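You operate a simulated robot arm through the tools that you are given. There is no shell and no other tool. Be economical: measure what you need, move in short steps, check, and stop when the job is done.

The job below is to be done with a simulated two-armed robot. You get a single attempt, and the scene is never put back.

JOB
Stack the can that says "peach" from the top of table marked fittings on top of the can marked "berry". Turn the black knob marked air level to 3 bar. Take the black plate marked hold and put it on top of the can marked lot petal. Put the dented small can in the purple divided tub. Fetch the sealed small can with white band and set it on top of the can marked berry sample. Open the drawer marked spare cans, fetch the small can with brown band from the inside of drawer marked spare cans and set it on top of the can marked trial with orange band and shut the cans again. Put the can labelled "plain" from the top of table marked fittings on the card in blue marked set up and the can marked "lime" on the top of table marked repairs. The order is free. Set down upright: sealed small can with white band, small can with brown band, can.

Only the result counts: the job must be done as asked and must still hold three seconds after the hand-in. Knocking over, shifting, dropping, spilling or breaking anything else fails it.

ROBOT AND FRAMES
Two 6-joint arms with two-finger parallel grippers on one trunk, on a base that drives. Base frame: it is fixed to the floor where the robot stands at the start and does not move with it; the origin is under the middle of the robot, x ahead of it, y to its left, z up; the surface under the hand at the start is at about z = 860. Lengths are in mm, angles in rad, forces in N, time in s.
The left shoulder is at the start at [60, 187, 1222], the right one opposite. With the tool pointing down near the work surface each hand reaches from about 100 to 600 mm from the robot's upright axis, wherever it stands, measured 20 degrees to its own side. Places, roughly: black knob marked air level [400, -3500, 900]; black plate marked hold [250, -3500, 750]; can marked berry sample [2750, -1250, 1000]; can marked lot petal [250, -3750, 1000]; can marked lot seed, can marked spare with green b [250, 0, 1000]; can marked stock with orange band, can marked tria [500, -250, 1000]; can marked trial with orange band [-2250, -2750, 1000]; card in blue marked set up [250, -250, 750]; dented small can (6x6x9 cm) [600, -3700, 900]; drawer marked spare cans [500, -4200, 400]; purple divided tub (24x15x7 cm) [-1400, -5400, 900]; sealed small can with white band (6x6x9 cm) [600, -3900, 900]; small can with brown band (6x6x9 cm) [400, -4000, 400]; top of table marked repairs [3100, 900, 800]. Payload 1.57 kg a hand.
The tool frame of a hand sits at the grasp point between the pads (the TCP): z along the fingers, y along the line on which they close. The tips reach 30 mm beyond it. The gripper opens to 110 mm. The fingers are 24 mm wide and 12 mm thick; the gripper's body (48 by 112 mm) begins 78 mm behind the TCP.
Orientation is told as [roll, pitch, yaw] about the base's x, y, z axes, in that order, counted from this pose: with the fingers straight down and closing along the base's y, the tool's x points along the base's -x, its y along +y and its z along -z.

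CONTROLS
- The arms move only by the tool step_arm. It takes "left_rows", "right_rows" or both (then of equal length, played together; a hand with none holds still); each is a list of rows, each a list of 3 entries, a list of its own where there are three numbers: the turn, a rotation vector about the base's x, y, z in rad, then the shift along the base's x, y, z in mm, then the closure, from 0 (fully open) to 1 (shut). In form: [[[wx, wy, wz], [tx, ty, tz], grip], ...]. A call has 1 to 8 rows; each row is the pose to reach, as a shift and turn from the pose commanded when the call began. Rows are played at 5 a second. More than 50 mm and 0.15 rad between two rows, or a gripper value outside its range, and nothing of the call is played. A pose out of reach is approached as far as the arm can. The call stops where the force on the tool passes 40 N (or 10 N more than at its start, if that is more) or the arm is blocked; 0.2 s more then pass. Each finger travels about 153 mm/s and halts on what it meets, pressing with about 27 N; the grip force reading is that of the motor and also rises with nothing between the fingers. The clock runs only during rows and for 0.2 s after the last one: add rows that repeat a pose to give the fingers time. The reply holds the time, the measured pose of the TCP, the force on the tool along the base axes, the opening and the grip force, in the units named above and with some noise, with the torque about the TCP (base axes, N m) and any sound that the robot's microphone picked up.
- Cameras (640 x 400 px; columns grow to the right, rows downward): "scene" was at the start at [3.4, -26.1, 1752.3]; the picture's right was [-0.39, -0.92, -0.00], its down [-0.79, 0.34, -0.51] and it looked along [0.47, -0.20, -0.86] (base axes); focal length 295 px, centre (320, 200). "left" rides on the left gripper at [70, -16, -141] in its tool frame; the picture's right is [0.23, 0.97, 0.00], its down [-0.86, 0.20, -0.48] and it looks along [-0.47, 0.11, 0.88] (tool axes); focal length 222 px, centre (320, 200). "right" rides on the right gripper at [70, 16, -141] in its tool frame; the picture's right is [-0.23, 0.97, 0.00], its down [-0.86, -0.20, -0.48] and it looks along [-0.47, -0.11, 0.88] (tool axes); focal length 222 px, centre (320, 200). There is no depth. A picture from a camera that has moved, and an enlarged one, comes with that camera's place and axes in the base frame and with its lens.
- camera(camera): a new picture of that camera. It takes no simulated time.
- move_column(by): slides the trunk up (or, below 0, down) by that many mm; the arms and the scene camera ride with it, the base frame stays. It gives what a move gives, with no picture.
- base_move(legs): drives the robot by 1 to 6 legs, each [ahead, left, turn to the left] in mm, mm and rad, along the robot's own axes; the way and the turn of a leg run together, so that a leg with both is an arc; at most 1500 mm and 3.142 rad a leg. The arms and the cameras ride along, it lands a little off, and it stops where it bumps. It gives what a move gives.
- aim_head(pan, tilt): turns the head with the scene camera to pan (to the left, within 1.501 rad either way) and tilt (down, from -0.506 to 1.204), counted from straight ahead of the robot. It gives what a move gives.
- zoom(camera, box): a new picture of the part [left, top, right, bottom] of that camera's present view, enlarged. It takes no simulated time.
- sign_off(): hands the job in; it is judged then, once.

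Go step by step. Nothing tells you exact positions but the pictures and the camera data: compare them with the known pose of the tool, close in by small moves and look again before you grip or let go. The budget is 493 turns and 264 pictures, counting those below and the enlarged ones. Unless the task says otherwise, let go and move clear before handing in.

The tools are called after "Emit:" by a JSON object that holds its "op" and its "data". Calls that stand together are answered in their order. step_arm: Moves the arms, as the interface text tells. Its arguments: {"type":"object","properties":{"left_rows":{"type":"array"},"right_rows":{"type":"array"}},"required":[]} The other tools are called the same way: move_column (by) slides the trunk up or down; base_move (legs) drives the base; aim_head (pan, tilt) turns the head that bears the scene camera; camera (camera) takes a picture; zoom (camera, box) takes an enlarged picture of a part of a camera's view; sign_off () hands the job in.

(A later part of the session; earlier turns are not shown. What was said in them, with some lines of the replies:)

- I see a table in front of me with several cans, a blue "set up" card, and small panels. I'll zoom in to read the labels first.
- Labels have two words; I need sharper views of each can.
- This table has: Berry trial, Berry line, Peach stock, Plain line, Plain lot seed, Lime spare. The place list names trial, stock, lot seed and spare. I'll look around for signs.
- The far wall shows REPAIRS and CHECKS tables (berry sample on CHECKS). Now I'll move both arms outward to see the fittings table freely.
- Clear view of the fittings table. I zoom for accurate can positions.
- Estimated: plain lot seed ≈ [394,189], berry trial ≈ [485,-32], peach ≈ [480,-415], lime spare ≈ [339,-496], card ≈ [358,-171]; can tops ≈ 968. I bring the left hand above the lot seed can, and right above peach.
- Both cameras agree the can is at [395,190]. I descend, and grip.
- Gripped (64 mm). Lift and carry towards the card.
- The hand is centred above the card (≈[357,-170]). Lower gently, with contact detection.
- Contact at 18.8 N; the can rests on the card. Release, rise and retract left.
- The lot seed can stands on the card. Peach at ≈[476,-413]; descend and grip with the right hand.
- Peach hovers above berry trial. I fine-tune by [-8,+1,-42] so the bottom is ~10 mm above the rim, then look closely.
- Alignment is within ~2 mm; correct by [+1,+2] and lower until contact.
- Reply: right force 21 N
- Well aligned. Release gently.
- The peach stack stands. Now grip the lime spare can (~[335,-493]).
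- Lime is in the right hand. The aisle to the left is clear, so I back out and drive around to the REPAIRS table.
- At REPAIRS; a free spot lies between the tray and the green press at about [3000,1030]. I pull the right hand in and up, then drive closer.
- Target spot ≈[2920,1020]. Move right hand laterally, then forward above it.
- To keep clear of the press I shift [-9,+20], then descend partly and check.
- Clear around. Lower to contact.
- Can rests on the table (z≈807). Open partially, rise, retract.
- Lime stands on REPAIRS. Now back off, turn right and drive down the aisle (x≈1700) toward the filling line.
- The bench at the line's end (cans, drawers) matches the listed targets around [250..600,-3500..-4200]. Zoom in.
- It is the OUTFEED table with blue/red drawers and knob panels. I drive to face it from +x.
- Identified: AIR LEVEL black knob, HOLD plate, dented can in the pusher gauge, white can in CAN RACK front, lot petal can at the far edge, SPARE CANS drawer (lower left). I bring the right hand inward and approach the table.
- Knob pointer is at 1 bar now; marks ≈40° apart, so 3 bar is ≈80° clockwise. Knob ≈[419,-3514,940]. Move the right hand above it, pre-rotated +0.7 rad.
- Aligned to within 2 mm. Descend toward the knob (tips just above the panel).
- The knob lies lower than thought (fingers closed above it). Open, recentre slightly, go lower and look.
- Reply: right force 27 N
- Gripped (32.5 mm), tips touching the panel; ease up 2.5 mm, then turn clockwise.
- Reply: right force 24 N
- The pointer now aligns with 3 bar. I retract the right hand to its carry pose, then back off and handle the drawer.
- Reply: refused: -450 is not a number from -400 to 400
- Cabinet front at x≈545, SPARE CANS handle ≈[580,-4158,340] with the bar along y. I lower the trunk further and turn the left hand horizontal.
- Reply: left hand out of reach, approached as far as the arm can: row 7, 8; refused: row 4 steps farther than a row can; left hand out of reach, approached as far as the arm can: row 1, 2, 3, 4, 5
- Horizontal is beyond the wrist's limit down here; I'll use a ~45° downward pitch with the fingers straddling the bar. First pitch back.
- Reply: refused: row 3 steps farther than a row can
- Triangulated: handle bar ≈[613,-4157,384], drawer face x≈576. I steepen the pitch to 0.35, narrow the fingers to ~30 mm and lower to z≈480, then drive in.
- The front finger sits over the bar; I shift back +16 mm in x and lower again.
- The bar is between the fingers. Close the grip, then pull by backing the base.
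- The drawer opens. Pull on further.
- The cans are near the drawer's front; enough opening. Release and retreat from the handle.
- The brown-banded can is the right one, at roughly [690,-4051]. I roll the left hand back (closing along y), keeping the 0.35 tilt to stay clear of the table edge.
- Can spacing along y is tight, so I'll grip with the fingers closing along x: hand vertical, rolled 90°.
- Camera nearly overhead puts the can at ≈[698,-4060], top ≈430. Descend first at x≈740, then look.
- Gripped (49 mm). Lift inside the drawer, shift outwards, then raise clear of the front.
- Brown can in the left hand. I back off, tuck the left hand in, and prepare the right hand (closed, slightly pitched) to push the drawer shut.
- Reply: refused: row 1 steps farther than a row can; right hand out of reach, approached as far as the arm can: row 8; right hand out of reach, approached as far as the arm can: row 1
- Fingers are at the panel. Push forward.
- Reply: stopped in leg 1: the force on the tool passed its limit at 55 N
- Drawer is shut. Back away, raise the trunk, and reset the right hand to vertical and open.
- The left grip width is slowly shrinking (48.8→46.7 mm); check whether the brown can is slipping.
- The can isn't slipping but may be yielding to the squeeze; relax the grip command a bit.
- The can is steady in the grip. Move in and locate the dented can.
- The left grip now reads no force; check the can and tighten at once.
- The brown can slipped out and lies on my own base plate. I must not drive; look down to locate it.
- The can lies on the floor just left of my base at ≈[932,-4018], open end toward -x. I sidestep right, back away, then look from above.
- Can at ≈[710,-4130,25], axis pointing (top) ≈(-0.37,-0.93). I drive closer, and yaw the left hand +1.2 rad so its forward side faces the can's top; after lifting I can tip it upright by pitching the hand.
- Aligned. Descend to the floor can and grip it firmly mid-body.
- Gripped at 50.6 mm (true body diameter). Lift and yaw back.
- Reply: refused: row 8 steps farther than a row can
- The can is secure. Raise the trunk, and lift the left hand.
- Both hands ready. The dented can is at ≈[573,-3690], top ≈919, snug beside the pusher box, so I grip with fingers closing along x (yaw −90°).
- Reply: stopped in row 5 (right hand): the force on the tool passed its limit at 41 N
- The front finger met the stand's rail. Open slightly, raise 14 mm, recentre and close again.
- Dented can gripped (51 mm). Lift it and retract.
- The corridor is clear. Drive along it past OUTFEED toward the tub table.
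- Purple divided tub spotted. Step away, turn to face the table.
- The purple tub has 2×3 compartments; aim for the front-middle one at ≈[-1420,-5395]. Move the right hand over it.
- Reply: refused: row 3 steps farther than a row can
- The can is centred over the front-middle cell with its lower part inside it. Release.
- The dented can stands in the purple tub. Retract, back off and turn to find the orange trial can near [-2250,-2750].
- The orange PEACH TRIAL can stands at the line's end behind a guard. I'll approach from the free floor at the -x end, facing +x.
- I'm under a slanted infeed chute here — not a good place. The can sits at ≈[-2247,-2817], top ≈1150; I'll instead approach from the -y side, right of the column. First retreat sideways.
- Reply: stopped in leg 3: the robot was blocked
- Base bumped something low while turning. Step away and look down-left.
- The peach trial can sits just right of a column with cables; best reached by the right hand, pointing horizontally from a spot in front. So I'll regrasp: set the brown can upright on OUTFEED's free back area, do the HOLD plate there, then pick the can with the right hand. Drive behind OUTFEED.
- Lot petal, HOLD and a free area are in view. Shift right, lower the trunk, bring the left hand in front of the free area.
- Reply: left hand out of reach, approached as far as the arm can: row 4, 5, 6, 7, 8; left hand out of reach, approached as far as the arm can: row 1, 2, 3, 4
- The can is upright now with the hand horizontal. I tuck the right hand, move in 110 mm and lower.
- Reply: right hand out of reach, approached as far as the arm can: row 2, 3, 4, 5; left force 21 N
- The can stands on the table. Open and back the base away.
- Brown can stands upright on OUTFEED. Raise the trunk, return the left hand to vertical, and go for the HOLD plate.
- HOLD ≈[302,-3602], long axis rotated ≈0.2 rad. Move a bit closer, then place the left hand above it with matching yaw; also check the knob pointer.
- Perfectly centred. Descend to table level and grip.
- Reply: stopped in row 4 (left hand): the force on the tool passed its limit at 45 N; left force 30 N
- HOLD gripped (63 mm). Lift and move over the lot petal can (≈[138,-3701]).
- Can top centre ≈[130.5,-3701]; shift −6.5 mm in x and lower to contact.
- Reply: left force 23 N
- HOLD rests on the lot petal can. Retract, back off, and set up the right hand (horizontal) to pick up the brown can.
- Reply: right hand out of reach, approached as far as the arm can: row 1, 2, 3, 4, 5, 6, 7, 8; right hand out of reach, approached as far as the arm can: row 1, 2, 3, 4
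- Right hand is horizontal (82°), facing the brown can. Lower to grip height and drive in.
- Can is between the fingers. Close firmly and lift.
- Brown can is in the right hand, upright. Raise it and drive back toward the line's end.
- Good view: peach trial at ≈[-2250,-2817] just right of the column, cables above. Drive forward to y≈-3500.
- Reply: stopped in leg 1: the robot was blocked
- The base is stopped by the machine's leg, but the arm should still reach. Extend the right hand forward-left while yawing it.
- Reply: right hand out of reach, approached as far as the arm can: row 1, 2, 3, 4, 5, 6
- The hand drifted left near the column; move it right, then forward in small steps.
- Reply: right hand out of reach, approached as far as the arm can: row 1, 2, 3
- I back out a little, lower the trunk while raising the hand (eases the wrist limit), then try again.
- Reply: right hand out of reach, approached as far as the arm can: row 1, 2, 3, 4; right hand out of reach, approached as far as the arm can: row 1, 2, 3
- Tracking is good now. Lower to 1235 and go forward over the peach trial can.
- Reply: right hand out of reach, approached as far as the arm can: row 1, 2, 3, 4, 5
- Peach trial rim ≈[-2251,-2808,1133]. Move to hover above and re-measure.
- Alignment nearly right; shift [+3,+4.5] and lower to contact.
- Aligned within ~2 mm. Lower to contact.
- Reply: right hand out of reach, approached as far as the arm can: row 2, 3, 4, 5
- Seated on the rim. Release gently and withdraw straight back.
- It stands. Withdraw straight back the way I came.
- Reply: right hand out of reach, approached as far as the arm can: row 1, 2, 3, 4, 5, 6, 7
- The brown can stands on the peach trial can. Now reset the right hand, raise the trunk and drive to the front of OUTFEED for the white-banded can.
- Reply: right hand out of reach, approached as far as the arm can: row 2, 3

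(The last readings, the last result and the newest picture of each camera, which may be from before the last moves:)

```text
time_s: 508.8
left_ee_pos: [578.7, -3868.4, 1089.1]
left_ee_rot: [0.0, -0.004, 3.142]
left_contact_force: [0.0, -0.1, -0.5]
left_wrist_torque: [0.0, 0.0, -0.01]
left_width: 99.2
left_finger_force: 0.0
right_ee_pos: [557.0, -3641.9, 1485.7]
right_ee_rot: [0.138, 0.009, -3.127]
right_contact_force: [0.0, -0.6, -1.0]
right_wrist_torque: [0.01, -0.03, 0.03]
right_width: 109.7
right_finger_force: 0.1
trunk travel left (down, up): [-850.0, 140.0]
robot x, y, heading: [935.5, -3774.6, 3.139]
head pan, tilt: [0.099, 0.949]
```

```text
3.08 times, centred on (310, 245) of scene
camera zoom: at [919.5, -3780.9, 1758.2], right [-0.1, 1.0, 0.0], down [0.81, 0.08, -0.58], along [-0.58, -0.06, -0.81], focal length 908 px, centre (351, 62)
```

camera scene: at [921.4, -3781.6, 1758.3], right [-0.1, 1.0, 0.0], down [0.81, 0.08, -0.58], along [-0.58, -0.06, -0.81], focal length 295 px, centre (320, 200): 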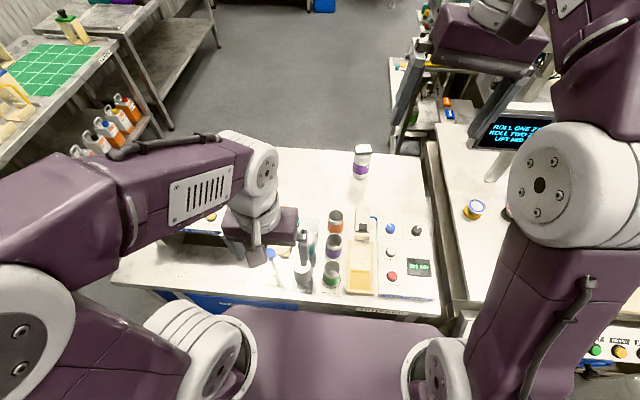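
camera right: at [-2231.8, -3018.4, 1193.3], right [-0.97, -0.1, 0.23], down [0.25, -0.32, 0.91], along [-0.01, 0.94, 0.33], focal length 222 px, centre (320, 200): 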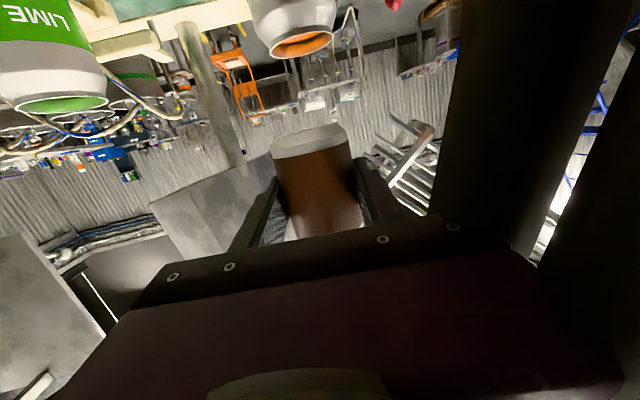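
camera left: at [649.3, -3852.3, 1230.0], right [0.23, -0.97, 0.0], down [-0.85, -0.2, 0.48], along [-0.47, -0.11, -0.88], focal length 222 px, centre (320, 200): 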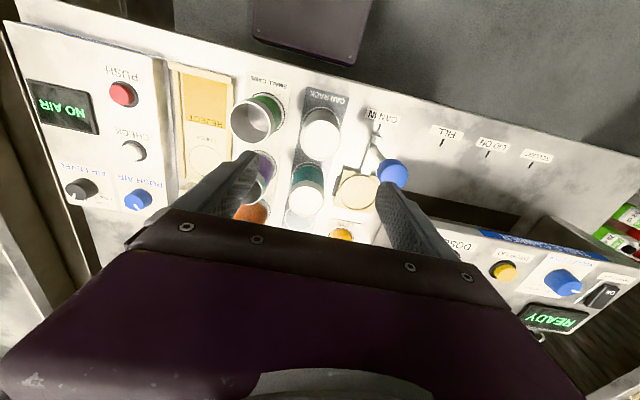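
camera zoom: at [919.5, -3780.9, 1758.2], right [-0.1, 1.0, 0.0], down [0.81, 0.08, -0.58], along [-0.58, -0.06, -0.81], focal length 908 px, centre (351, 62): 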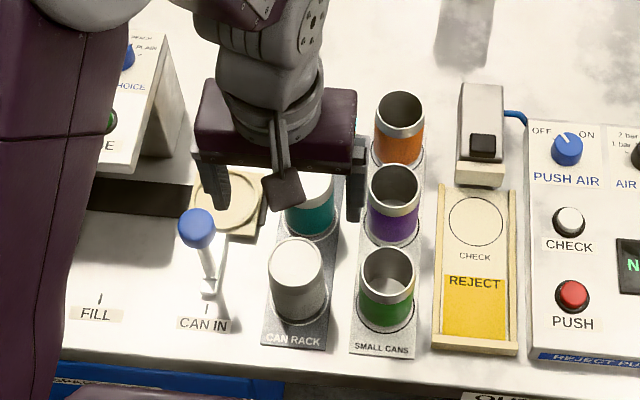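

White can top ≈[588,-3866]. Narrow to ~77 mm and descend.

Emit:
{"op": "step_arm", "data": {"left_rows": [[[0, 0, 0], [9, 2, -45], 0.3], [[0, 0, 0], [9, 2, -90], 0.3], [[0, 0, 0], [9, 2, -120], 0.3]]}}

Emit:
{"op": "camera", "data": {"camera": "left"}}

```text
time_s: 509.6
left_ee_pos: [592.0, -3866.2, 970.0]
left_ee_rot: [-0.001, -0.004, 3.142]
left_contact_force: [0.1, -0.6, 0.5]
left_wrist_torque: [0.02, -0.02, -0.01]
left_width: 77.0
left_finger_force: 0.1
right_ee_pos: [560.4, -3642.3, 1485.1]
right_ee_rot: [0.134, 0.008, -3.126]
right_contact_force: [0.0, 0.6, 0.0]
right_wrist_torque: [0.01, -0.01, -0.04]
right_width: 110.0
right_finger_force: 0.0
trunk travel left (down, up): [-850.0, 140.0]
robot x, y, heading: [931.3, -3776.1, 3.139]
head pan, tilt: [0.099, 0.949]
```

```text
47 pictures are left
camera left: at [661.8, -3851.2, 1111.1], right [0.23, -0.97, 0.0], down [-0.85, -0.2, 0.48], along [-0.47, -0.11, -0.88], focal length 222 px, centre (320, 200)
```

left: 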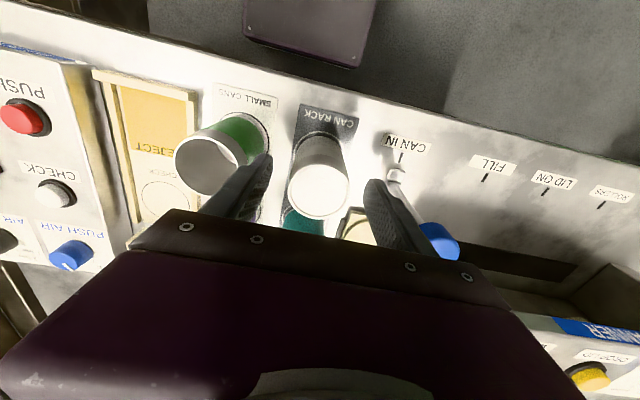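

Emit:
{"op": "step_arm", "data": {"left_rows": [[[0, 0, 0], [-8, 0, -20], 0.3], [[0, 0, 0], [-8, 0, -45], 0.3], [[0, 0, 0], [-8, 0, -64], 0.3], [[0, 0, 0], [-8, 0, -64], 0.55], [[0, 0, 0], [-8, 0, -64], 0.8], [[0, 0, 0], [-8, 0, -64], 0.85]]}}

Emit:
{"op": "camera", "data": {"camera": "left"}}

```text
time_s: 511.0
left_ee_pos: [582.7, -3867.1, 907.3]
left_ee_rot: [0.0, -0.006, 3.139]
left_contact_force: [-0.4, 0.4, -0.1]
left_wrist_torque: [-0.06, 0.04, -0.03]
left_width: 52.4
left_finger_force: 27.4
right_ee_pos: [559.6, -3642.2, 1485.8]
right_ee_rot: [0.137, 0.007, -3.126]
right_contact_force: [-0.5, -0.2, -0.7]
right_wrist_torque: [0.02, -0.03, 0.0]
right_width: 110.0
right_finger_force: 0.0
trunk travel left (down, up): [-850.0, 140.0]
robot x, y, heading: [934.0, -3775.6, 3.142]
head pan, tilt: [0.099, 0.949]
```

```text
46 pictures are left
camera left: at [653.1, -3852.3, 1047.1], right [0.23, -0.97, 0.0], down [-0.85, -0.2, 0.48], along [-0.47, -0.11, -0.88], focal length 222 px, centre (320, 200)
```

left: 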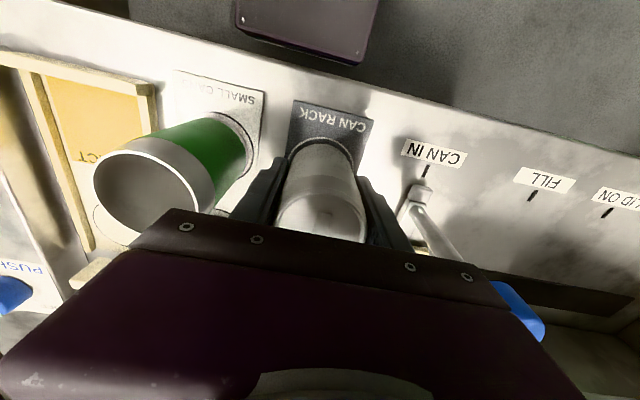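

Gripped (52 mm). Lift straight up and retract.

Emit:
{"op": "step_arm", "data": {"left_rows": [[[0, 0, 0], [0, 0, 25], 0.9], [[0, 0, 0], [0, 0, 70], 0.9], [[0, 0, 0], [0, 0, 115], 0.9], [[0, 0, 0], [0, 0, 160], 0.9], [[0, 0, 0], [15, -10, 205], 0.9], [[0, 0, 0], [40, -20, 245], 0.9], [[0, 0, 0], [65, -30, 280], 0.9], [[0, 0, 0], [90, -40, 310], 0.9]]}}

Emit:
{"op": "base_move", "data": {"legs": [[-850, 0, 0], [0, 0, -1.571], [1500, 0, 0], [1000, 0, 0]]}}

Emit:
{"op": "aim_head", "data": {"pan": -0.9, "tilt": 0.4}}

Emit:
{"op": "camera", "data": {"camera": "scene"}}

```text
time_s: 512.8
left_ee_pos: [676.4, -3909.5, 1218.4]
left_ee_rot: [-0.002, -0.007, 3.142]
left_contact_force: [0.0, -0.8, -2.0]
left_wrist_torque: [0.02, 0.0, 0.02]
left_width: 52.5
left_finger_force: 27.2
right_ee_pos: [562.1, -3643.6, 1487.0]
right_ee_rot: [0.133, 0.004, -3.127]
right_contact_force: [-0.2, -0.8, 1.1]
right_wrist_torque: [-0.01, 0.04, 0.01]
right_width: 110.2
right_finger_force: 0.0
trunk travel left (down, up): [-850.0, 140.0]
robot x, y, heading: [935.3, -3776.2, 3.137]
head pan, tilt: [0.099, 0.949]
```

```text
time_s: 532.8
left_ee_pos: [1650.8, -1056.2, 1217.4]
left_ee_rot: [-0.001, -0.007, 1.577]
left_contact_force: [0.1, 0.5, -1.1]
left_wrist_torque: [0.02, 0.0, 0.03]
left_width: 52.1
left_finger_force: 26.9
right_ee_pos: [1915.3, -940.0, 1486.2]
right_ee_rot: [0.136, 0.004, 1.591]
right_contact_force: [0.3, -0.4, -0.2]
right_wrist_torque: [0.01, -0.03, 0.0]
right_width: 110.2
right_finger_force: 0.0
trunk travel left (down, up): [-850.0, 140.0]
robot x, y, heading: [1784.0, -1311.2, 1.576]
head pan, tilt: [0.099, 0.949]
```

```text
time_s: 534.1
left_ee_pos: [1649.7, -1054.7, 1217.8]
left_ee_rot: [0.0, -0.004, 1.576]
left_contact_force: [-0.2, -0.3, -2.0]
left_wrist_torque: [0.02, -0.01, 0.0]
left_width: 52.0
left_finger_force: 27.3
right_ee_pos: [1914.6, -938.9, 1486.2]
right_ee_rot: [0.136, 0.006, 1.591]
right_contact_force: [0.5, -0.3, 0.1]
right_wrist_torque: [0.0, 0.0, 0.01]
right_width: 110.3
right_finger_force: 0.1
trunk travel left (down, up): [-850.0, 140.0]
robot x, y, heading: [1785.8, -1315.4, 1.571]
head pan, tilt: [-0.901, 0.4]
```

```text
45 pictures are left
camera scene: at [1858.1, -1315.7, 1804.8], right [0.62, -0.78, 0.0], down [-0.3, -0.24, -0.92], along [0.72, 0.57, -0.39], focal length 295 px, centre (320, 200)
```

scene: 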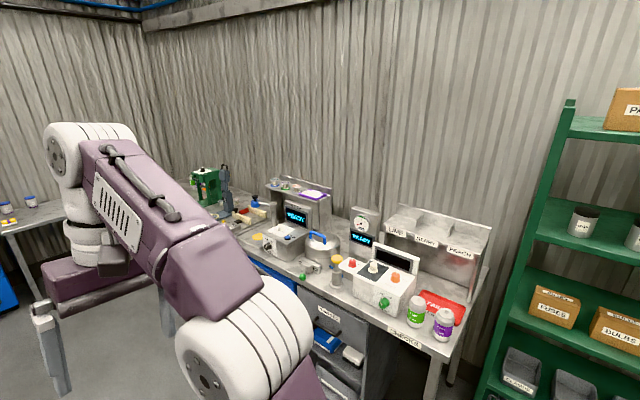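

Berry sample is the right purple can on CHECKS. Turn to face the table and approach.

Emit:
{"op": "base_move", "data": {"legs": [[0, 0, -1.571], [430, 30, 0]]}}

Emit:
{"op": "aim_head", "data": {"pan": 0.1, "tilt": 0.8}}

Emit:
{"op": "camera", "data": {"camera": "scene"}}

```text
time_s: 540.6
left_ee_pos: [2484.8, -1170.2, 1217.4]
left_ee_rot: [-0.001, -0.008, -0.029]
left_contact_force: [0.2, 0.6, -1.9]
left_wrist_torque: [-0.01, -0.02, 0.0]
left_width: 52.1
left_finger_force: 26.8
right_ee_pos: [2591.6, -1440.0, 1486.4]
right_ee_rot: [0.136, 0.004, -0.013]
right_contact_force: [-0.1, -1.0, 0.9]
right_wrist_torque: [0.03, 0.0, 0.01]
right_width: 110.0
right_finger_force: 0.0
trunk travel left (down, up): [-850.0, 140.0]
robot x, y, heading: [2220.9, -1296.3, -0.03]
head pan, tilt: [-0.901, 0.4]
```

```text
time_s: 541.9
left_ee_pos: [2486.5, -1169.8, 1215.7]
left_ee_rot: [-0.001, -0.004, -0.03]
left_contact_force: [-0.9, 0.4, -2.5]
left_wrist_torque: [0.02, 0.01, 0.0]
left_width: 52.2
left_finger_force: 26.6
right_ee_pos: [2592.1, -1441.1, 1486.2]
right_ee_rot: [0.137, 0.006, -0.012]
right_contact_force: [0.7, 0.1, 0.5]
right_wrist_torque: [0.01, 0.0, 0.02]
right_width: 110.0
right_finger_force: 0.1
trunk travel left (down, up): [-850.0, 140.0]
robot x, y, heading: [2223.7, -1297.4, -0.033]
head pan, tilt: [0.099, 0.799]
```

```text
44 pictures are left
camera scene: at [2244.7, -1289.2, 1769.8], right [0.07, -1.0, 0.0], down [-0.71, -0.05, -0.7], along [0.7, 0.05, -0.72], focal length 295 px, centre (320, 200)
```

scene: 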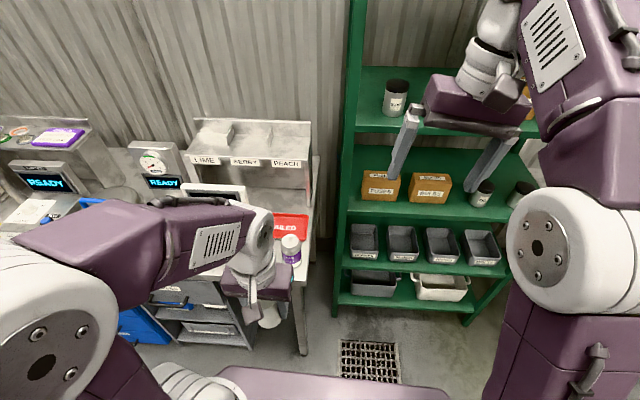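

Emit:
{"op": "step_arm", "data": {"right_rows": [[[0, 0, 0], [-35, 0, 0], 0], [[0, 0, 0], [-70, 0, 0], 0], [[0, 0, 0], [-110, 0, 0], 0]], "left_rows": [[[0, 0, 0], [0, 10, 20], 0.9], [[0, 0, 0], [0, 20, 40], 0.9], [[0, 0, 0], [0, 25, 60], 0.9]]}}

Emit:
{"op": "base_move", "data": {"legs": [[160, 0, 0.033]]}}

Emit:
{"op": "aim_head", "data": {"pan": 0.2, "tilt": 0.95}}

Emit:
{"op": "camera", "data": {"camera": "scene"}}

Emit:
{"op": "camera", "data": {"camera": "left"}}

```text
time_s: 542.7
left_ee_pos: [2484.0, -1145.5, 1278.4]
left_ee_rot: [0.001, -0.006, -0.029]
left_contact_force: [0.1, -0.1, -1.2]
left_wrist_torque: [-0.01, 0.0, -0.01]
left_width: 52.3
left_finger_force: 27.4
right_ee_pos: [2478.4, -1441.2, 1486.2]
right_ee_rot: [0.136, 0.005, -0.013]
right_contact_force: [-0.2, -0.2, 0.0]
right_wrist_torque: [0.02, -0.04, -0.02]
right_width: 110.2
right_finger_force: 0.1
trunk travel left (down, up): [-850.0, 140.0]
robot x, y, heading: [2220.4, -1297.5, -0.034]
head pan, tilt: [0.099, 0.799]
```

```text
time_s: 544.1
left_ee_pos: [2635.9, -1138.9, 1278.9]
left_ee_rot: [-0.002, -0.009, 0.006]
left_contact_force: [-0.4, 0.0, -1.8]
left_wrist_torque: [0.0, -0.04, 0.03]
left_width: 52.4
left_finger_force: 27.3
right_ee_pos: [2641.1, -1434.4, 1488.2]
right_ee_rot: [0.137, 0.004, 0.025]
right_contact_force: [-0.3, 0.2, 0.2]
right_wrist_torque: [0.0, -0.04, 0.0]
right_width: 110.1
right_finger_force: 0.0
trunk travel left (down, up): [-850.0, 140.0]
robot x, y, heading: [2383.2, -1297.4, -0.002]
head pan, tilt: [0.099, 0.799]
```

```text
time_s: 544.8
left_ee_pos: [2638.3, -1139.2, 1276.7]
left_ee_rot: [0.0, -0.004, 0.005]
left_contact_force: [-0.1, 1.3, -1.6]
left_wrist_torque: [0.01, -0.01, -0.03]
left_width: 52.4
left_finger_force: 26.7
right_ee_pos: [2644.2, -1434.3, 1486.8]
right_ee_rot: [0.137, 0.006, 0.023]
right_contact_force: [0.0, 0.4, -0.6]
right_wrist_torque: [0.02, 0.02, 0.0]
right_width: 109.9
right_finger_force: 0.1
trunk travel left (down, up): [-850.0, 140.0]
robot x, y, heading: [2385.2, -1298.6, 0.002]
head pan, tilt: [0.201, 0.949]
```

```text
43 pictures are left
camera scene: at [2393.6, -1284.2, 1758.3], right [0.2, -0.98, 0.0], down [-0.8, -0.16, -0.58], along [0.57, 0.12, -0.81], focal length 295 px, centre (320, 200)
```

scene: 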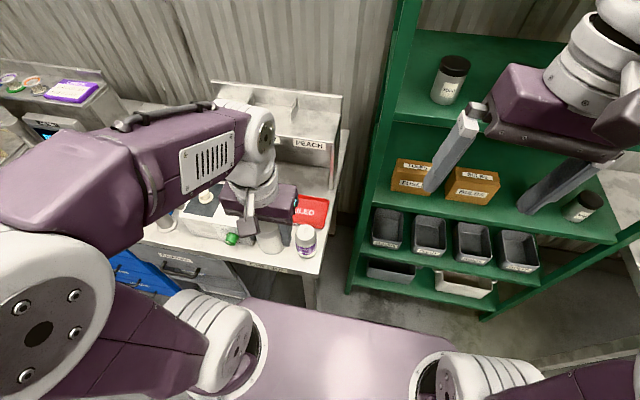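

```text
42 pictures are left
camera left: at [2568.2, -1156.2, 1418.7], right [-0.23, 0.97, 0.0], down [0.85, 0.2, 0.48], along [0.47, 0.11, -0.88], focal length 222 px, centre (320, 200)
```

left: 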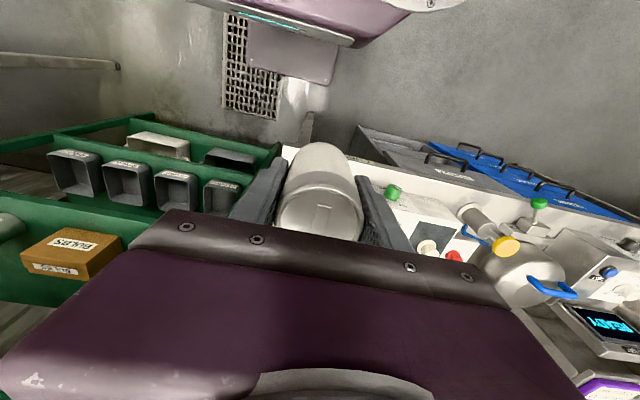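

Emit:
{"op": "step_arm", "data": {"left_rows": [[[0, 0, 0], [40, -2, -10], 0.9], [[0, 0, 0], [80, -4, -25], 0.9], [[0, 0, 0], [120, -6, -45], 0.9], [[0, 0, 0], [158, -8, -70], 0.9]]}}

Emit:
{"op": "camera", "data": {"camera": "left"}}

Emit:
{"op": "zoom", "data": {"camera": "scene", "box": [230, 150, 390, 310]}}

```text
time_s: 545.8
left_ee_pos: [2800.4, -1145.3, 1206.7]
left_ee_rot: [0.0, -0.004, 0.003]
left_contact_force: [-0.5, 0.5, -2.2]
left_wrist_torque: [-0.01, 0.01, 0.02]
left_width: 52.4
left_finger_force: 26.2
right_ee_pos: [2647.6, -1434.1, 1486.4]
right_ee_rot: [0.138, 0.009, 0.022]
right_contact_force: [1.3, 0.1, 0.6]
right_wrist_torque: [-0.02, 0.02, 0.01]
right_width: 110.3
right_finger_force: 0.1
trunk travel left (down, up): [-850.0, 140.0]
robot x, y, heading: [2381.3, -1298.1, 0.002]
head pan, tilt: [0.201, 0.949]
```

```text
41 pictures are left
camera left: at [2730.0, -1163.4, 1348.0], right [-0.23, 0.97, 0.0], down [0.85, 0.2, 0.48], along [0.47, 0.11, -0.88], focal length 222 px, centre (320, 200)
```

left: 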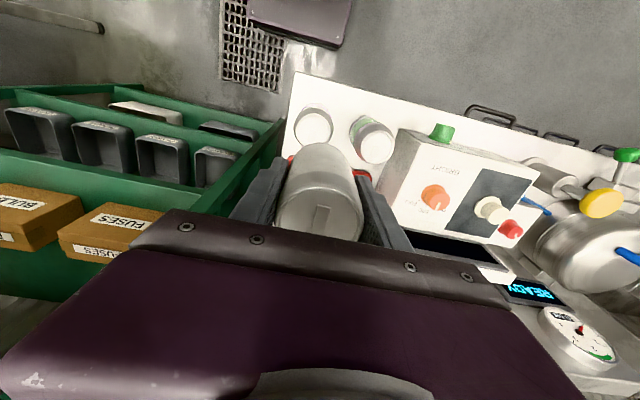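

```text
2.50 times, centred on (310, 230) of scene
camera zoom: at [2397.7, -1284.1, 1758.2], right [0.2, -0.98, 0.0], down [-0.8, -0.16, -0.58], along [0.57, 0.12, -0.81], focal length 738 px, centre (345, 125)
```

zoom: 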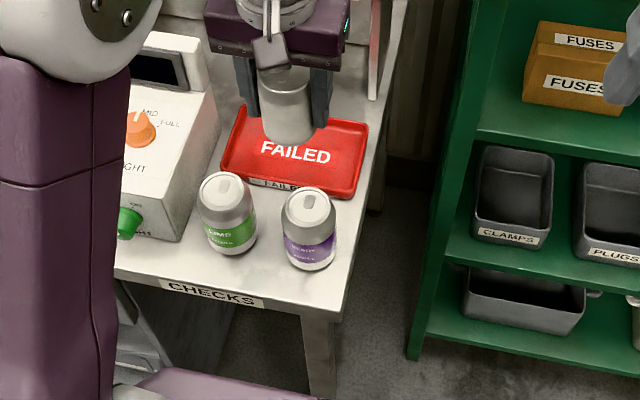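

Berry sample ≈[2791,-1158], top ≈1018. Move above and lower to 20 mm over it.

Emit:
{"op": "step_arm", "data": {"left_rows": [[[0, 0, 0], [-9, -13, -20], 0.9], [[0, 0, 0], [-9, -13, -60], 0.9], [[0, 0, 0], [-9, -13, -95], 0.9], [[0, 0, 0], [-9, -13, -115], 0.9]]}}

Emit:
{"op": "zoom", "data": {"camera": "left", "box": [220, 40, 420, 240]}}

Emit:
{"op": "zoom", "data": {"camera": "scene", "box": [260, 180, 360, 280]}}

```text
time_s: 546.8
left_ee_pos: [2787.2, -1159.0, 1092.1]
left_ee_rot: [0.0, -0.004, 0.006]
left_contact_force: [-0.3, 0.1, -1.5]
left_wrist_torque: [0.01, 0.03, 0.02]
left_width: 52.4
left_finger_force: 26.9
right_ee_pos: [2645.5, -1434.5, 1487.6]
right_ee_rot: [0.136, 0.007, 0.023]
right_contact_force: [0.1, 0.1, 0.0]
right_wrist_torque: [0.01, 0.02, 0.02]
right_width: 110.1
right_finger_force: 0.0
trunk travel left (down, up): [-850.0, 140.0]
robot x, y, heading: [2380.0, -1297.4, 0.001]
head pan, tilt: [0.201, 0.949]
```

```text
2.00 times, centred on (320, 140) of left
camera zoom: at [2717.1, -1176.5, 1232.9], right [-0.23, 0.97, 0.0], down [0.85, 0.2, 0.48], along [0.47, 0.11, -0.88], focal length 444 px, centre (320, 320)
```

zoom: 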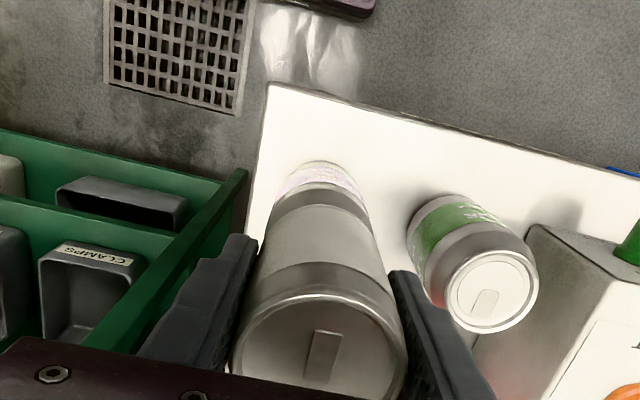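

```text
4.00 times, centred on (310, 230) of scene
camera zoom: at [2393.8, -1284.5, 1758.3], right [0.2, -0.98, 0.0], down [-0.8, -0.16, -0.58], along [0.57, 0.12, -0.81], focal length 1181 px, centre (360, 80)
```

zoom: 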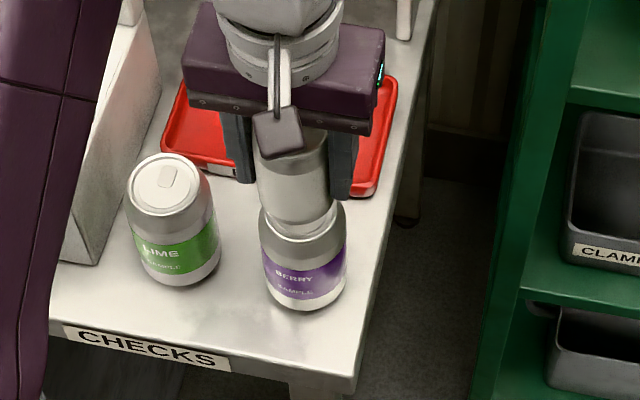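

Emit:
{"op": "step_arm", "data": {"left_rows": [[[0, 0, 0], [5, 0, -5], 0.9], [[0, 0, 0], [5, 0, -12], 0.9], [[0, 0, 0], [5, 0, -16], 0.9]]}}

Emit:
{"op": "zoom", "data": {"camera": "scene", "box": [280, 200, 350, 270]}}

Emit:
{"op": "zoom", "data": {"camera": "left", "box": [260, 100, 380, 200]}}

```text
time_s: 547.6
left_ee_pos: [2792.6, -1157.5, 1076.1]
left_ee_rot: [0.0, -0.006, 0.005]
left_contact_force: [0.5, 0.1, -1.9]
left_wrist_torque: [-0.02, -0.01, 0.0]
left_width: 52.5
left_finger_force: 27.2
right_ee_pos: [2645.2, -1433.5, 1487.5]
right_ee_rot: [0.135, 0.007, 0.023]
right_contact_force: [-0.2, 0.3, 0.9]
right_wrist_torque: [0.01, -0.04, -0.01]
right_width: 110.1
right_finger_force: 0.0
trunk travel left (down, up): [-850.0, 140.0]
robot x, y, heading: [2381.3, -1297.5, 0.004]
head pan, tilt: [0.201, 0.949]
```

```text
5.71 times, centred on (315, 235) of scene
camera zoom: at [2394.4, -1284.3, 1758.2], right [0.2, -0.98, 0.0], down [-0.8, -0.16, -0.58], along [0.57, 0.12, -0.81], focal length 1687 px, centre (349, 0)
```

zoom: 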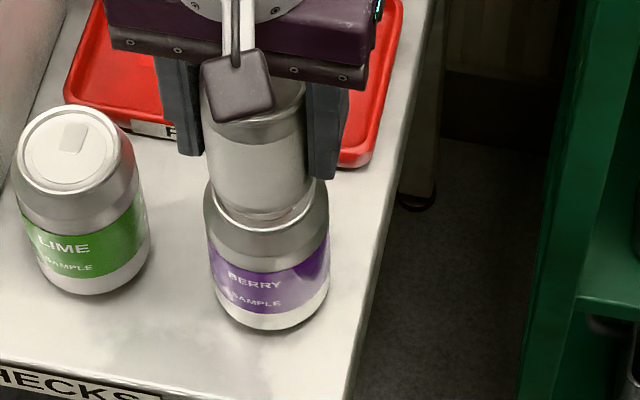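

```text
4.00 times, centred on (320, 150) of left
camera zoom: at [2722.2, -1176.4, 1218.0], right [-0.23, 0.97, 0.0], down [0.85, 0.2, 0.48], along [0.47, 0.11, -0.88], focal length 888 px, centre (320, 400)
```

zoom: 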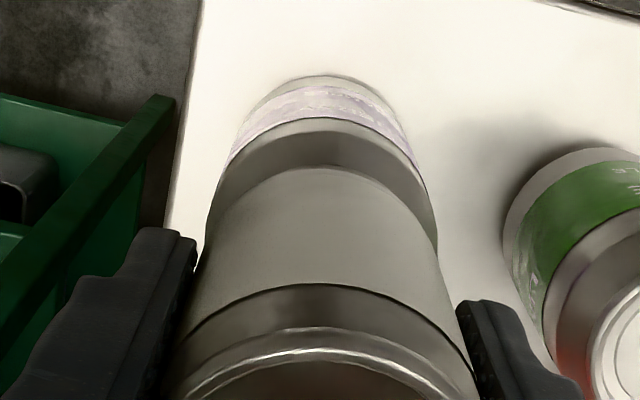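

Well aligned; nudge y −1.5 and lower to contact.

Emit:
{"op": "step_arm", "data": {"left_rows": [[[0, 0, 0], [-1, -1.5, -4], 0.9], [[0, 0, 0], [-1, -1.5, -7], 0.9], [[0, 0, 0], [-1, -1.5, -9], 0.9], [[0, 0, 0], [-1, -1.5, -11], 0.9], [[0, 0, 0], [-1, -1.5, -13], 0.9]]}}

```text
time_s: 548.8
left_ee_pos: [2792.7, -1160.4, 1065.0]
left_ee_rot: [0.001, -0.004, 0.004]
left_contact_force: [0.4, 0.4, -0.5]
left_wrist_torque: [0.02, -0.01, 0.02]
left_width: 52.5
left_finger_force: 27.1
right_ee_pos: [2645.5, -1434.2, 1487.8]
right_ee_rot: [0.135, 0.006, 0.022]
right_contact_force: [-0.2, 0.1, 0.0]
right_wrist_torque: [0.03, 0.01, -0.03]
right_width: 110.2
right_finger_force: 0.2
trunk travel left (down, up): [-850.0, 140.0]
robot x, y, heading: [2383.5, -1302.1, 0.0]
head pan, tilt: [0.201, 0.949]
```

Emit:
{"op": "step_arm", "data": {"left_rows": [[[0, 0, 0], [0, 0, -1], 0.9], [[0, 0, 0], [0, 0, -2], 0.9]]}}

Emit:
{"op": "zoom", "data": {"camera": "scene", "box": [280, 200, 350, 270]}}

```text
time_s: 549.4
left_ee_pos: [2792.5, -1161.2, 1061.8]
left_ee_rot: [0.0, -0.006, 0.006]
left_contact_force: [-0.6, 0.4, -1.5]
left_wrist_torque: [-0.01, 0.0, -0.01]
left_width: 52.3
left_finger_force: 27.1
right_ee_pos: [2645.6, -1435.0, 1487.8]
right_ee_rot: [0.137, 0.004, 0.023]
right_contact_force: [0.4, 0.6, 0.4]
right_wrist_torque: [-0.02, 0.03, 0.01]
right_width: 110.2
right_finger_force: 0.1
trunk travel left (down, up): [-850.0, 140.0]
robot x, y, heading: [2381.8, -1301.5, -0.001]
head pan, tilt: [0.201, 0.949]
```

```text
5.71 times, centred on (315, 235) of scene
camera zoom: at [2394.5, -1284.2, 1758.2], right [0.2, -0.98, 0.0], down [-0.8, -0.16, -0.58], along [0.57, 0.12, -0.81], focal length 1687 px, centre (349, 0)
```

zoom: 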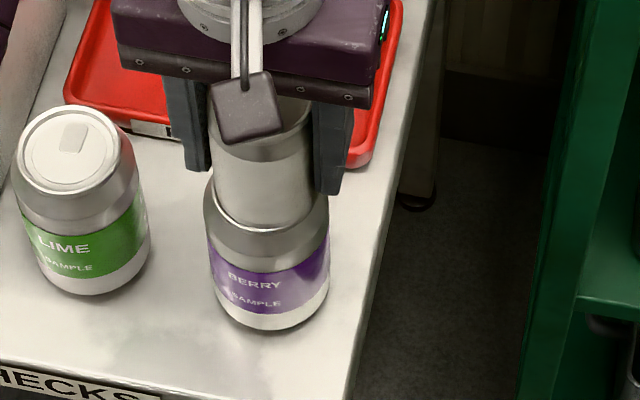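

Emit:
{"op": "step_arm", "data": {"left_rows": [[[0, 0, 0], [0, 0, -1.5], 0.9], [[0, 0, 0], [0, 0, -3], 0.9], [[0, 0, 0], [0, 0, -4.5], 0.9], [[0, 0, 0], [0, 0, -6], 0.9]]}}

```text
time_s: 550.4
left_ee_pos: [2792.3, -1160.5, 1055.7]
left_ee_rot: [-0.001, -0.004, 0.004]
left_contact_force: [0.4, -0.7, -1.6]
left_wrist_torque: [0.02, 0.01, 0.02]
left_width: 52.3
left_finger_force: 27.0
right_ee_pos: [2645.3, -1434.3, 1488.1]
right_ee_rot: [0.135, 0.005, 0.023]
right_contact_force: [0.0, -0.2, 0.1]
right_wrist_torque: [-0.01, 0.02, 0.0]
right_width: 110.1
right_finger_force: 0.0
trunk travel left (down, up): [-850.0, 140.0]
robot x, y, heading: [2384.5, -1298.1, 0.002]
head pan, tilt: [0.201, 0.949]
```

Emit:
{"op": "zoom", "data": {"camera": "scene", "box": [285, 210, 335, 260]}}

Emit:
{"op": "zoom", "data": {"camera": "left", "box": [260, 100, 380, 200]}}

```text
8.00 times, centred on (310, 235) of scene
camera zoom: at [2394.5, -1284.2, 1758.2], right [0.2, -0.98, 0.0], down [-0.8, -0.16, -0.58], along [0.57, 0.12, -0.81], focal length 2362 px, centre (400, -80)
```

zoom: 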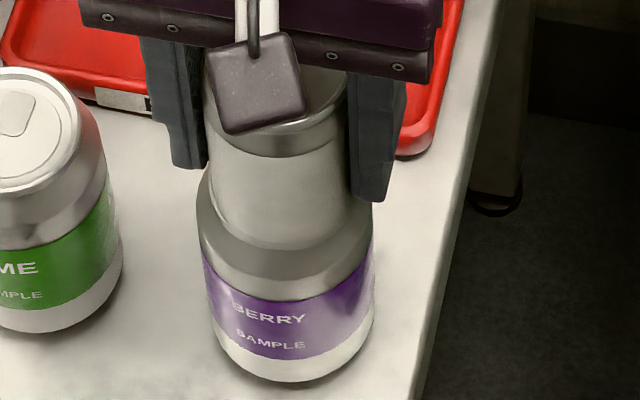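

```text
4.00 times, centred on (320, 150) of left
camera zoom: at [2722.5, -1178.3, 1196.8], right [-0.23, 0.97, 0.0], down [0.85, 0.2, 0.48], along [0.47, 0.11, -0.88], focal length 888 px, centre (320, 400)
```

zoom: 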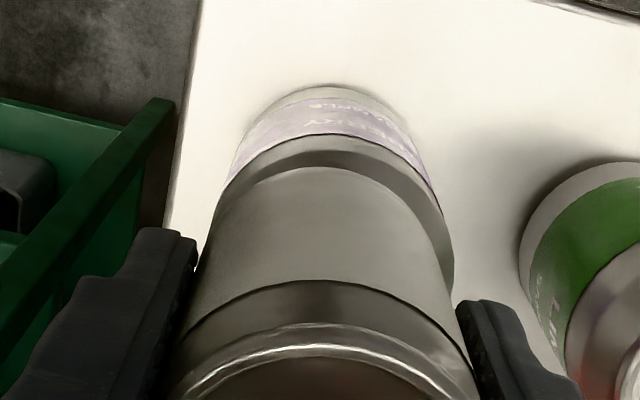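

Emit:
{"op": "step_arm", "data": {"left_rows": [[[0, 0, 0], [5, 0, 0], 0.9], [[0, 0, 0], [5, 0, -2], 0.9], [[0, 0, 0], [5, 0, -4], 0.9], [[0, 0, 0], [5, 0, -6], 0.9], [[0, 0, 0], [5, 0, -8], 0.9], [[0, 0, 0], [5, 0, -10], 0.9]]}}

```text
time_s: 551.8
left_ee_pos: [2796.6, -1161.6, 1046.6]
left_ee_rot: [0.0, -0.01, 0.005]
left_contact_force: [1.0, 0.6, 27.9]
left_wrist_torque: [0.05, 0.06, 0.02]
left_width: 52.3
left_finger_force: 27.0
right_ee_pos: [2641.7, -1435.8, 1488.2]
right_ee_rot: [0.135, 0.003, 0.024]
right_contact_force: [-0.1, -0.5, 0.3]
right_wrist_torque: [-0.02, 0.05, -0.01]
right_width: 109.8
right_finger_force: 0.1
trunk travel left (down, up): [-850.0, 140.0]
robot x, y, heading: [2384.4, -1300.8, 0.005]
head pan, tilt: [0.201, 0.949]
```

Contact. One more look before releasing.

Emit:
{"op": "zoom", "data": {"camera": "scene", "box": [285, 210, 335, 260]}}

```text
8.00 times, centred on (310, 235) of scene
camera zoom: at [2391.2, -1285.3, 1758.7], right [0.2, -0.98, 0.0], down [-0.8, -0.16, -0.58], along [0.57, 0.12, -0.81], focal length 2362 px, centre (400, -80)
```

zoom: 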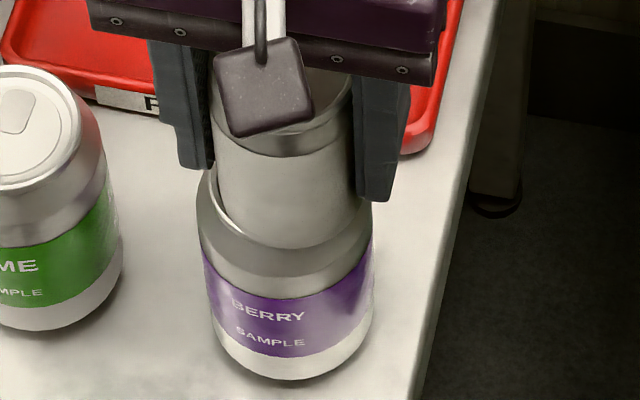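

Emit:
{"op": "step_arm", "data": {"left_rows": [[[0, 0, 0], [0, 0, 1.5], 0.7], [[0, 0, 0], [0, 0, 1.5], 0.5], [[0, 0, 0], [0, 0, 1.5], 0.35], [[0, 0, 0], [0, 0, 1.5], 0.25], [[0, 0, 0], [0, 0, 1.5], 0.25]]}}

Emit:
{"op": "zoom", "data": {"camera": "scene", "box": [285, 210, 335, 260]}}

```text
time_s: 553.0
left_ee_pos: [2796.1, -1159.7, 1046.9]
left_ee_rot: [-0.002, -0.006, 0.006]
left_contact_force: [0.4, 0.3, 0.0]
left_wrist_torque: [-0.01, -0.02, -0.01]
left_width: 82.8
left_finger_force: 0.1
right_ee_pos: [2643.9, -1434.4, 1488.5]
right_ee_rot: [0.135, 0.004, 0.022]
right_contact_force: [0.2, 0.7, 0.0]
right_wrist_torque: [0.0, -0.02, 0.01]
right_width: 109.9
right_finger_force: 0.2
trunk travel left (down, up): [-850.0, 140.0]
robot x, y, heading: [2384.4, -1300.9, 0.005]
head pan, tilt: [0.201, 0.949]
```

```text
8.00 times, centred on (310, 235) of scene
camera zoom: at [2393.9, -1284.3, 1758.2], right [0.2, -0.98, 0.0], down [-0.8, -0.16, -0.58], along [0.57, 0.12, -0.81], focal length 2362 px, centre (400, -80)
```

zoom: 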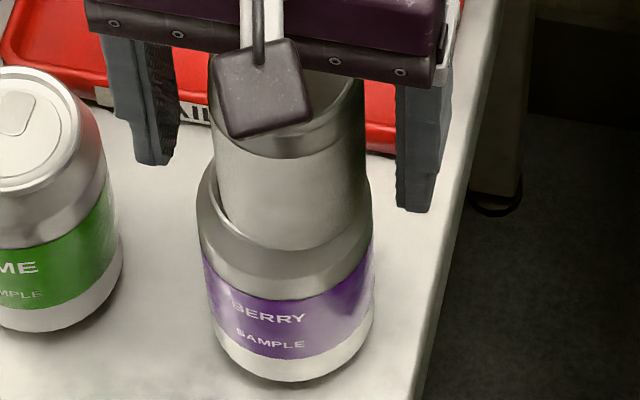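

It stands steadily on the berry sample can. Rise clear and back off.

Emit:
{"op": "step_arm", "data": {"left_rows": [[[0, 0, 0], [0, 0, 30], 0.25], [[0, 0, 0], [0, 0, 75], 0.25], [[0, 0, 0], [0, 0, 120], 0.25], [[0, 0, 0], [0, 0, 160], 0.2], [[0, 0, 0], [-30, 0, 190], 0], [[0, 0, 0], [-70, 0, 200], 0], [[0, 0, 0], [-110, 0, 200], 0], [[0, 0, 0], [-150, 0, 200], 0]]}}

Emit:
{"op": "base_move", "data": {"legs": [[-500, 0, 0]]}}

Emit:
{"op": "aim_head", "data": {"pan": 0.2, "tilt": 0.6}}

Emit:
{"op": "camera", "data": {"camera": "scene"}}

```text
time_s: 554.8
left_ee_pos: [2642.6, -1161.2, 1249.9]
left_ee_rot: [0.0, -0.006, 0.006]
left_contact_force: [0.0, 0.1, 0.3]
left_wrist_torque: [0.0, -0.01, 0.0]
left_width: 110.0
left_finger_force: 0.1
right_ee_pos: [2643.1, -1434.1, 1487.7]
right_ee_rot: [0.136, 0.004, 0.022]
right_contact_force: [-0.4, 0.1, -0.3]
right_wrist_torque: [-0.01, 0.0, 0.0]
right_width: 110.0
right_finger_force: 0.1
trunk travel left (down, up): [-850.0, 140.0]
robot x, y, heading: [2380.5, -1299.3, 0.006]
head pan, tilt: [0.201, 0.949]
```

```text
time_s: 557.8
left_ee_pos: [2144.7, -1162.3, 1248.2]
left_ee_rot: [0.0, -0.002, 0.0]
left_contact_force: [-1.0, 0.0, -1.2]
left_wrist_torque: [0.03, 0.02, 0.03]
left_width: 110.2
left_finger_force: 0.1
right_ee_pos: [2142.6, -1436.8, 1486.1]
right_ee_rot: [0.137, 0.008, 0.015]
right_contact_force: [1.0, 0.1, -0.4]
right_wrist_torque: [0.01, 0.06, 0.01]
right_width: 110.2
right_finger_force: 0.0
trunk travel left (down, up): [-850.0, 140.0]
robot x, y, heading: [1885.0, -1295.9, 0.0]
head pan, tilt: [0.201, 0.949]
```

```text
time_s: 558.6
left_ee_pos: [2142.1, -1162.5, 1248.5]
left_ee_rot: [0.0, -0.007, 0.001]
left_contact_force: [0.2, 0.3, -0.1]
left_wrist_torque: [-0.01, -0.02, -0.03]
left_width: 109.7
left_finger_force: 0.1
right_ee_pos: [2140.0, -1435.9, 1487.8]
right_ee_rot: [0.136, 0.005, 0.016]
right_contact_force: [0.6, -0.1, 0.0]
right_wrist_torque: [0.02, -0.02, -0.03]
right_width: 109.9
right_finger_force: 0.1
trunk travel left (down, up): [-850.0, 140.0]
robot x, y, heading: [1879.9, -1300.1, -0.006]
head pan, tilt: [0.201, 0.6]
```

```text
30 pictures are left
camera scene: at [1905.3, -1281.1, 1786.6], right [0.2, -0.98, 0.0], down [-0.55, -0.11, -0.82], along [0.81, 0.16, -0.57], focal length 295 px, centre (320, 200)
```

scene: 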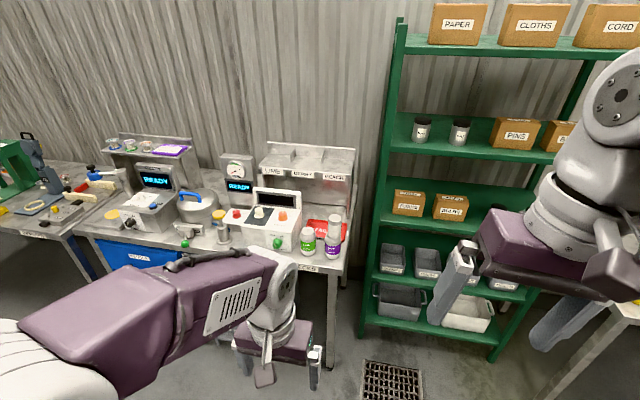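

Everything is placed; I do a final check of the knob and of the fittings table by turning and zooming.

Emit:
{"op": "base_move", "data": {"legs": [[0, 0, -0.9]]}}

Emit:
{"op": "aim_head", "data": {"pan": -1.27, "tilt": 0.35}}

Emit:
{"op": "zoom", "data": {"camera": "scene", "box": [280, 160, 380, 240]}}

```text
time_s: 561.3
left_ee_pos: [2148.8, -1422.9, 1248.9]
left_ee_rot: [-0.001, -0.003, -0.908]
left_contact_force: [0.2, -0.9, -0.2]
left_wrist_torque: [-0.02, -0.02, 0.0]
left_width: 110.0
left_finger_force: 0.0
right_ee_pos: [1932.9, -1590.0, 1487.3]
right_ee_rot: [0.137, 0.005, -0.889]
right_contact_force: [0.9, -0.6, 0.5]
right_wrist_torque: [0.02, -0.02, 0.0]
right_width: 109.9
right_finger_force: 0.0
trunk travel left (down, up): [-850.0, 140.0]
robot x, y, heading: [1877.8, -1296.0, -0.913]
head pan, tilt: [0.201, 0.6]
```

```text
time_s: 562.9
left_ee_pos: [2149.8, -1423.4, 1250.1]
left_ee_rot: [0.001, -0.006, -0.907]
left_contact_force: [0.7, -0.4, -0.3]
left_wrist_torque: [0.0, -0.01, 0.02]
left_width: 110.1
left_finger_force: 0.0
right_ee_pos: [1932.1, -1589.9, 1488.0]
right_ee_rot: [0.137, 0.005, -0.889]
right_contact_force: [0.1, 0.2, -0.3]
right_wrist_torque: [0.02, -0.01, 0.0]
right_width: 110.3
right_finger_force: 0.0
trunk travel left (down, up): [-850.0, 140.0]
robot x, y, heading: [1878.7, -1297.7, -0.909]
head pan, tilt: [-1.271, 0.351]
```

```text
5.00 times, centred on (330, 200) of scene
camera zoom: at [1789.6, -1327.6, 1809.4], right [-0.82, 0.57, 0.0], down [0.2, 0.28, -0.94], along [-0.54, -0.77, -0.34], focal length 1476 px, centre (270, 200)
```

zoom: 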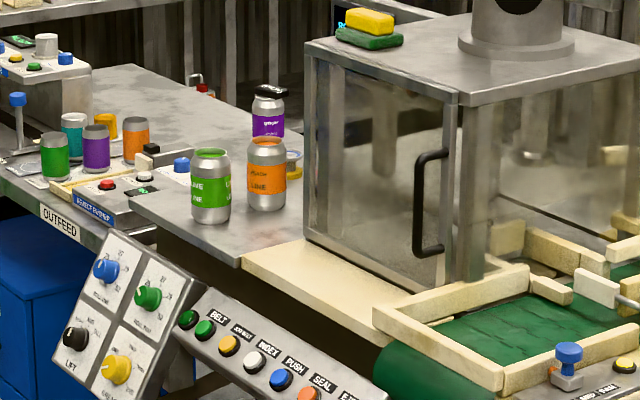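

Emit:
{"op": "base_move", "data": {"legs": [[0, 0, 2.1]]}}

Emit:
{"op": "aim_head", "data": {"pan": 1.22, "tilt": 0.45}}

Emit:
{"op": "zoom", "data": {"camera": "scene", "box": [220, 130, 420, 270]}}

```text
time_s: 568.3
left_ee_pos: [1853.4, -1003.0, 1249.4]
left_ee_rot: [0.0, -0.004, 1.178]
left_contact_force: [-0.2, 0.7, -0.3]
left_wrist_torque: [0.01, 0.01, -0.03]
left_width: 110.1
left_finger_force: 0.1
right_ee_pos: [2105.1, -1108.9, 1486.9]
right_ee_rot: [0.136, 0.006, 1.197]
right_contact_force: [0.6, -0.3, 0.1]
right_wrist_torque: [0.01, 0.0, 0.01]
right_width: 110.1
right_finger_force: 0.1
trunk travel left (down, up): [-850.0, 140.0]
robot x, y, heading: [1877.8, -1294.1, 1.175]
head pan, tilt: [-1.271, 0.351]
```

```text
time_s: 570.6
left_ee_pos: [1853.4, -1002.2, 1249.4]
left_ee_rot: [-0.001, -0.005, 1.178]
left_contact_force: [0.3, 0.4, 0.8]
left_wrist_torque: [0.0, -0.02, -0.01]
left_width: 110.0
left_finger_force: 0.0
right_ee_pos: [2105.9, -1109.1, 1487.2]
right_ee_rot: [0.137, 0.004, 1.195]
right_contact_force: [-0.1, -0.3, 0.3]
right_wrist_torque: [0.03, 0.03, -0.01]
right_width: 110.1
right_finger_force: 0.0
trunk travel left (down, up): [-850.0, 140.0]
robot x, y, heading: [1878.6, -1295.3, 1.175]
head pan, tilt: [1.22, 0.45]
```

```text
2.86 times, centred on (320, 200) of scene
camera zoom: at [1789.1, -1291.6, 1800.2], right [0.68, 0.73, 0.0], down [0.32, -0.3, -0.9], along [-0.66, 0.61, -0.44], focal length 844 px, centre (320, 200)
```

zoom: 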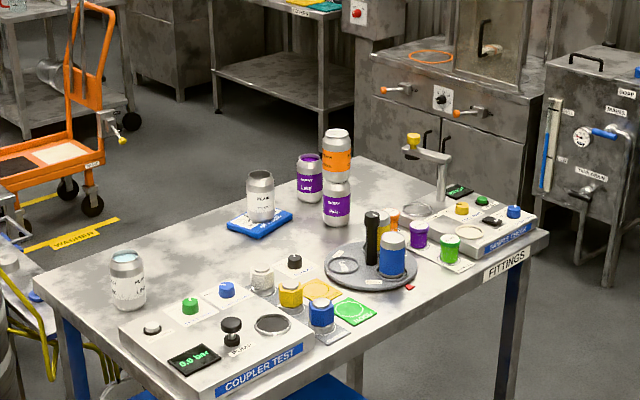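

The FITTINGS table is confirmed: plain is on the SET UP card and peach is stacked on berry trial. All the parts are done and both hands are clear, so I hand in.

Emit:
{"op": "sign_off", "data": {}}

```text
The job is handed in.
```

I finished every part of the job and handed it in, but I dropped the brown-banded can on the floor once along the way. I picked it up, saw no damage, and set it upright on the orange trial can.

I could not see the air level knob in the final look. When I let go of it, it was pointing at 3 bar.
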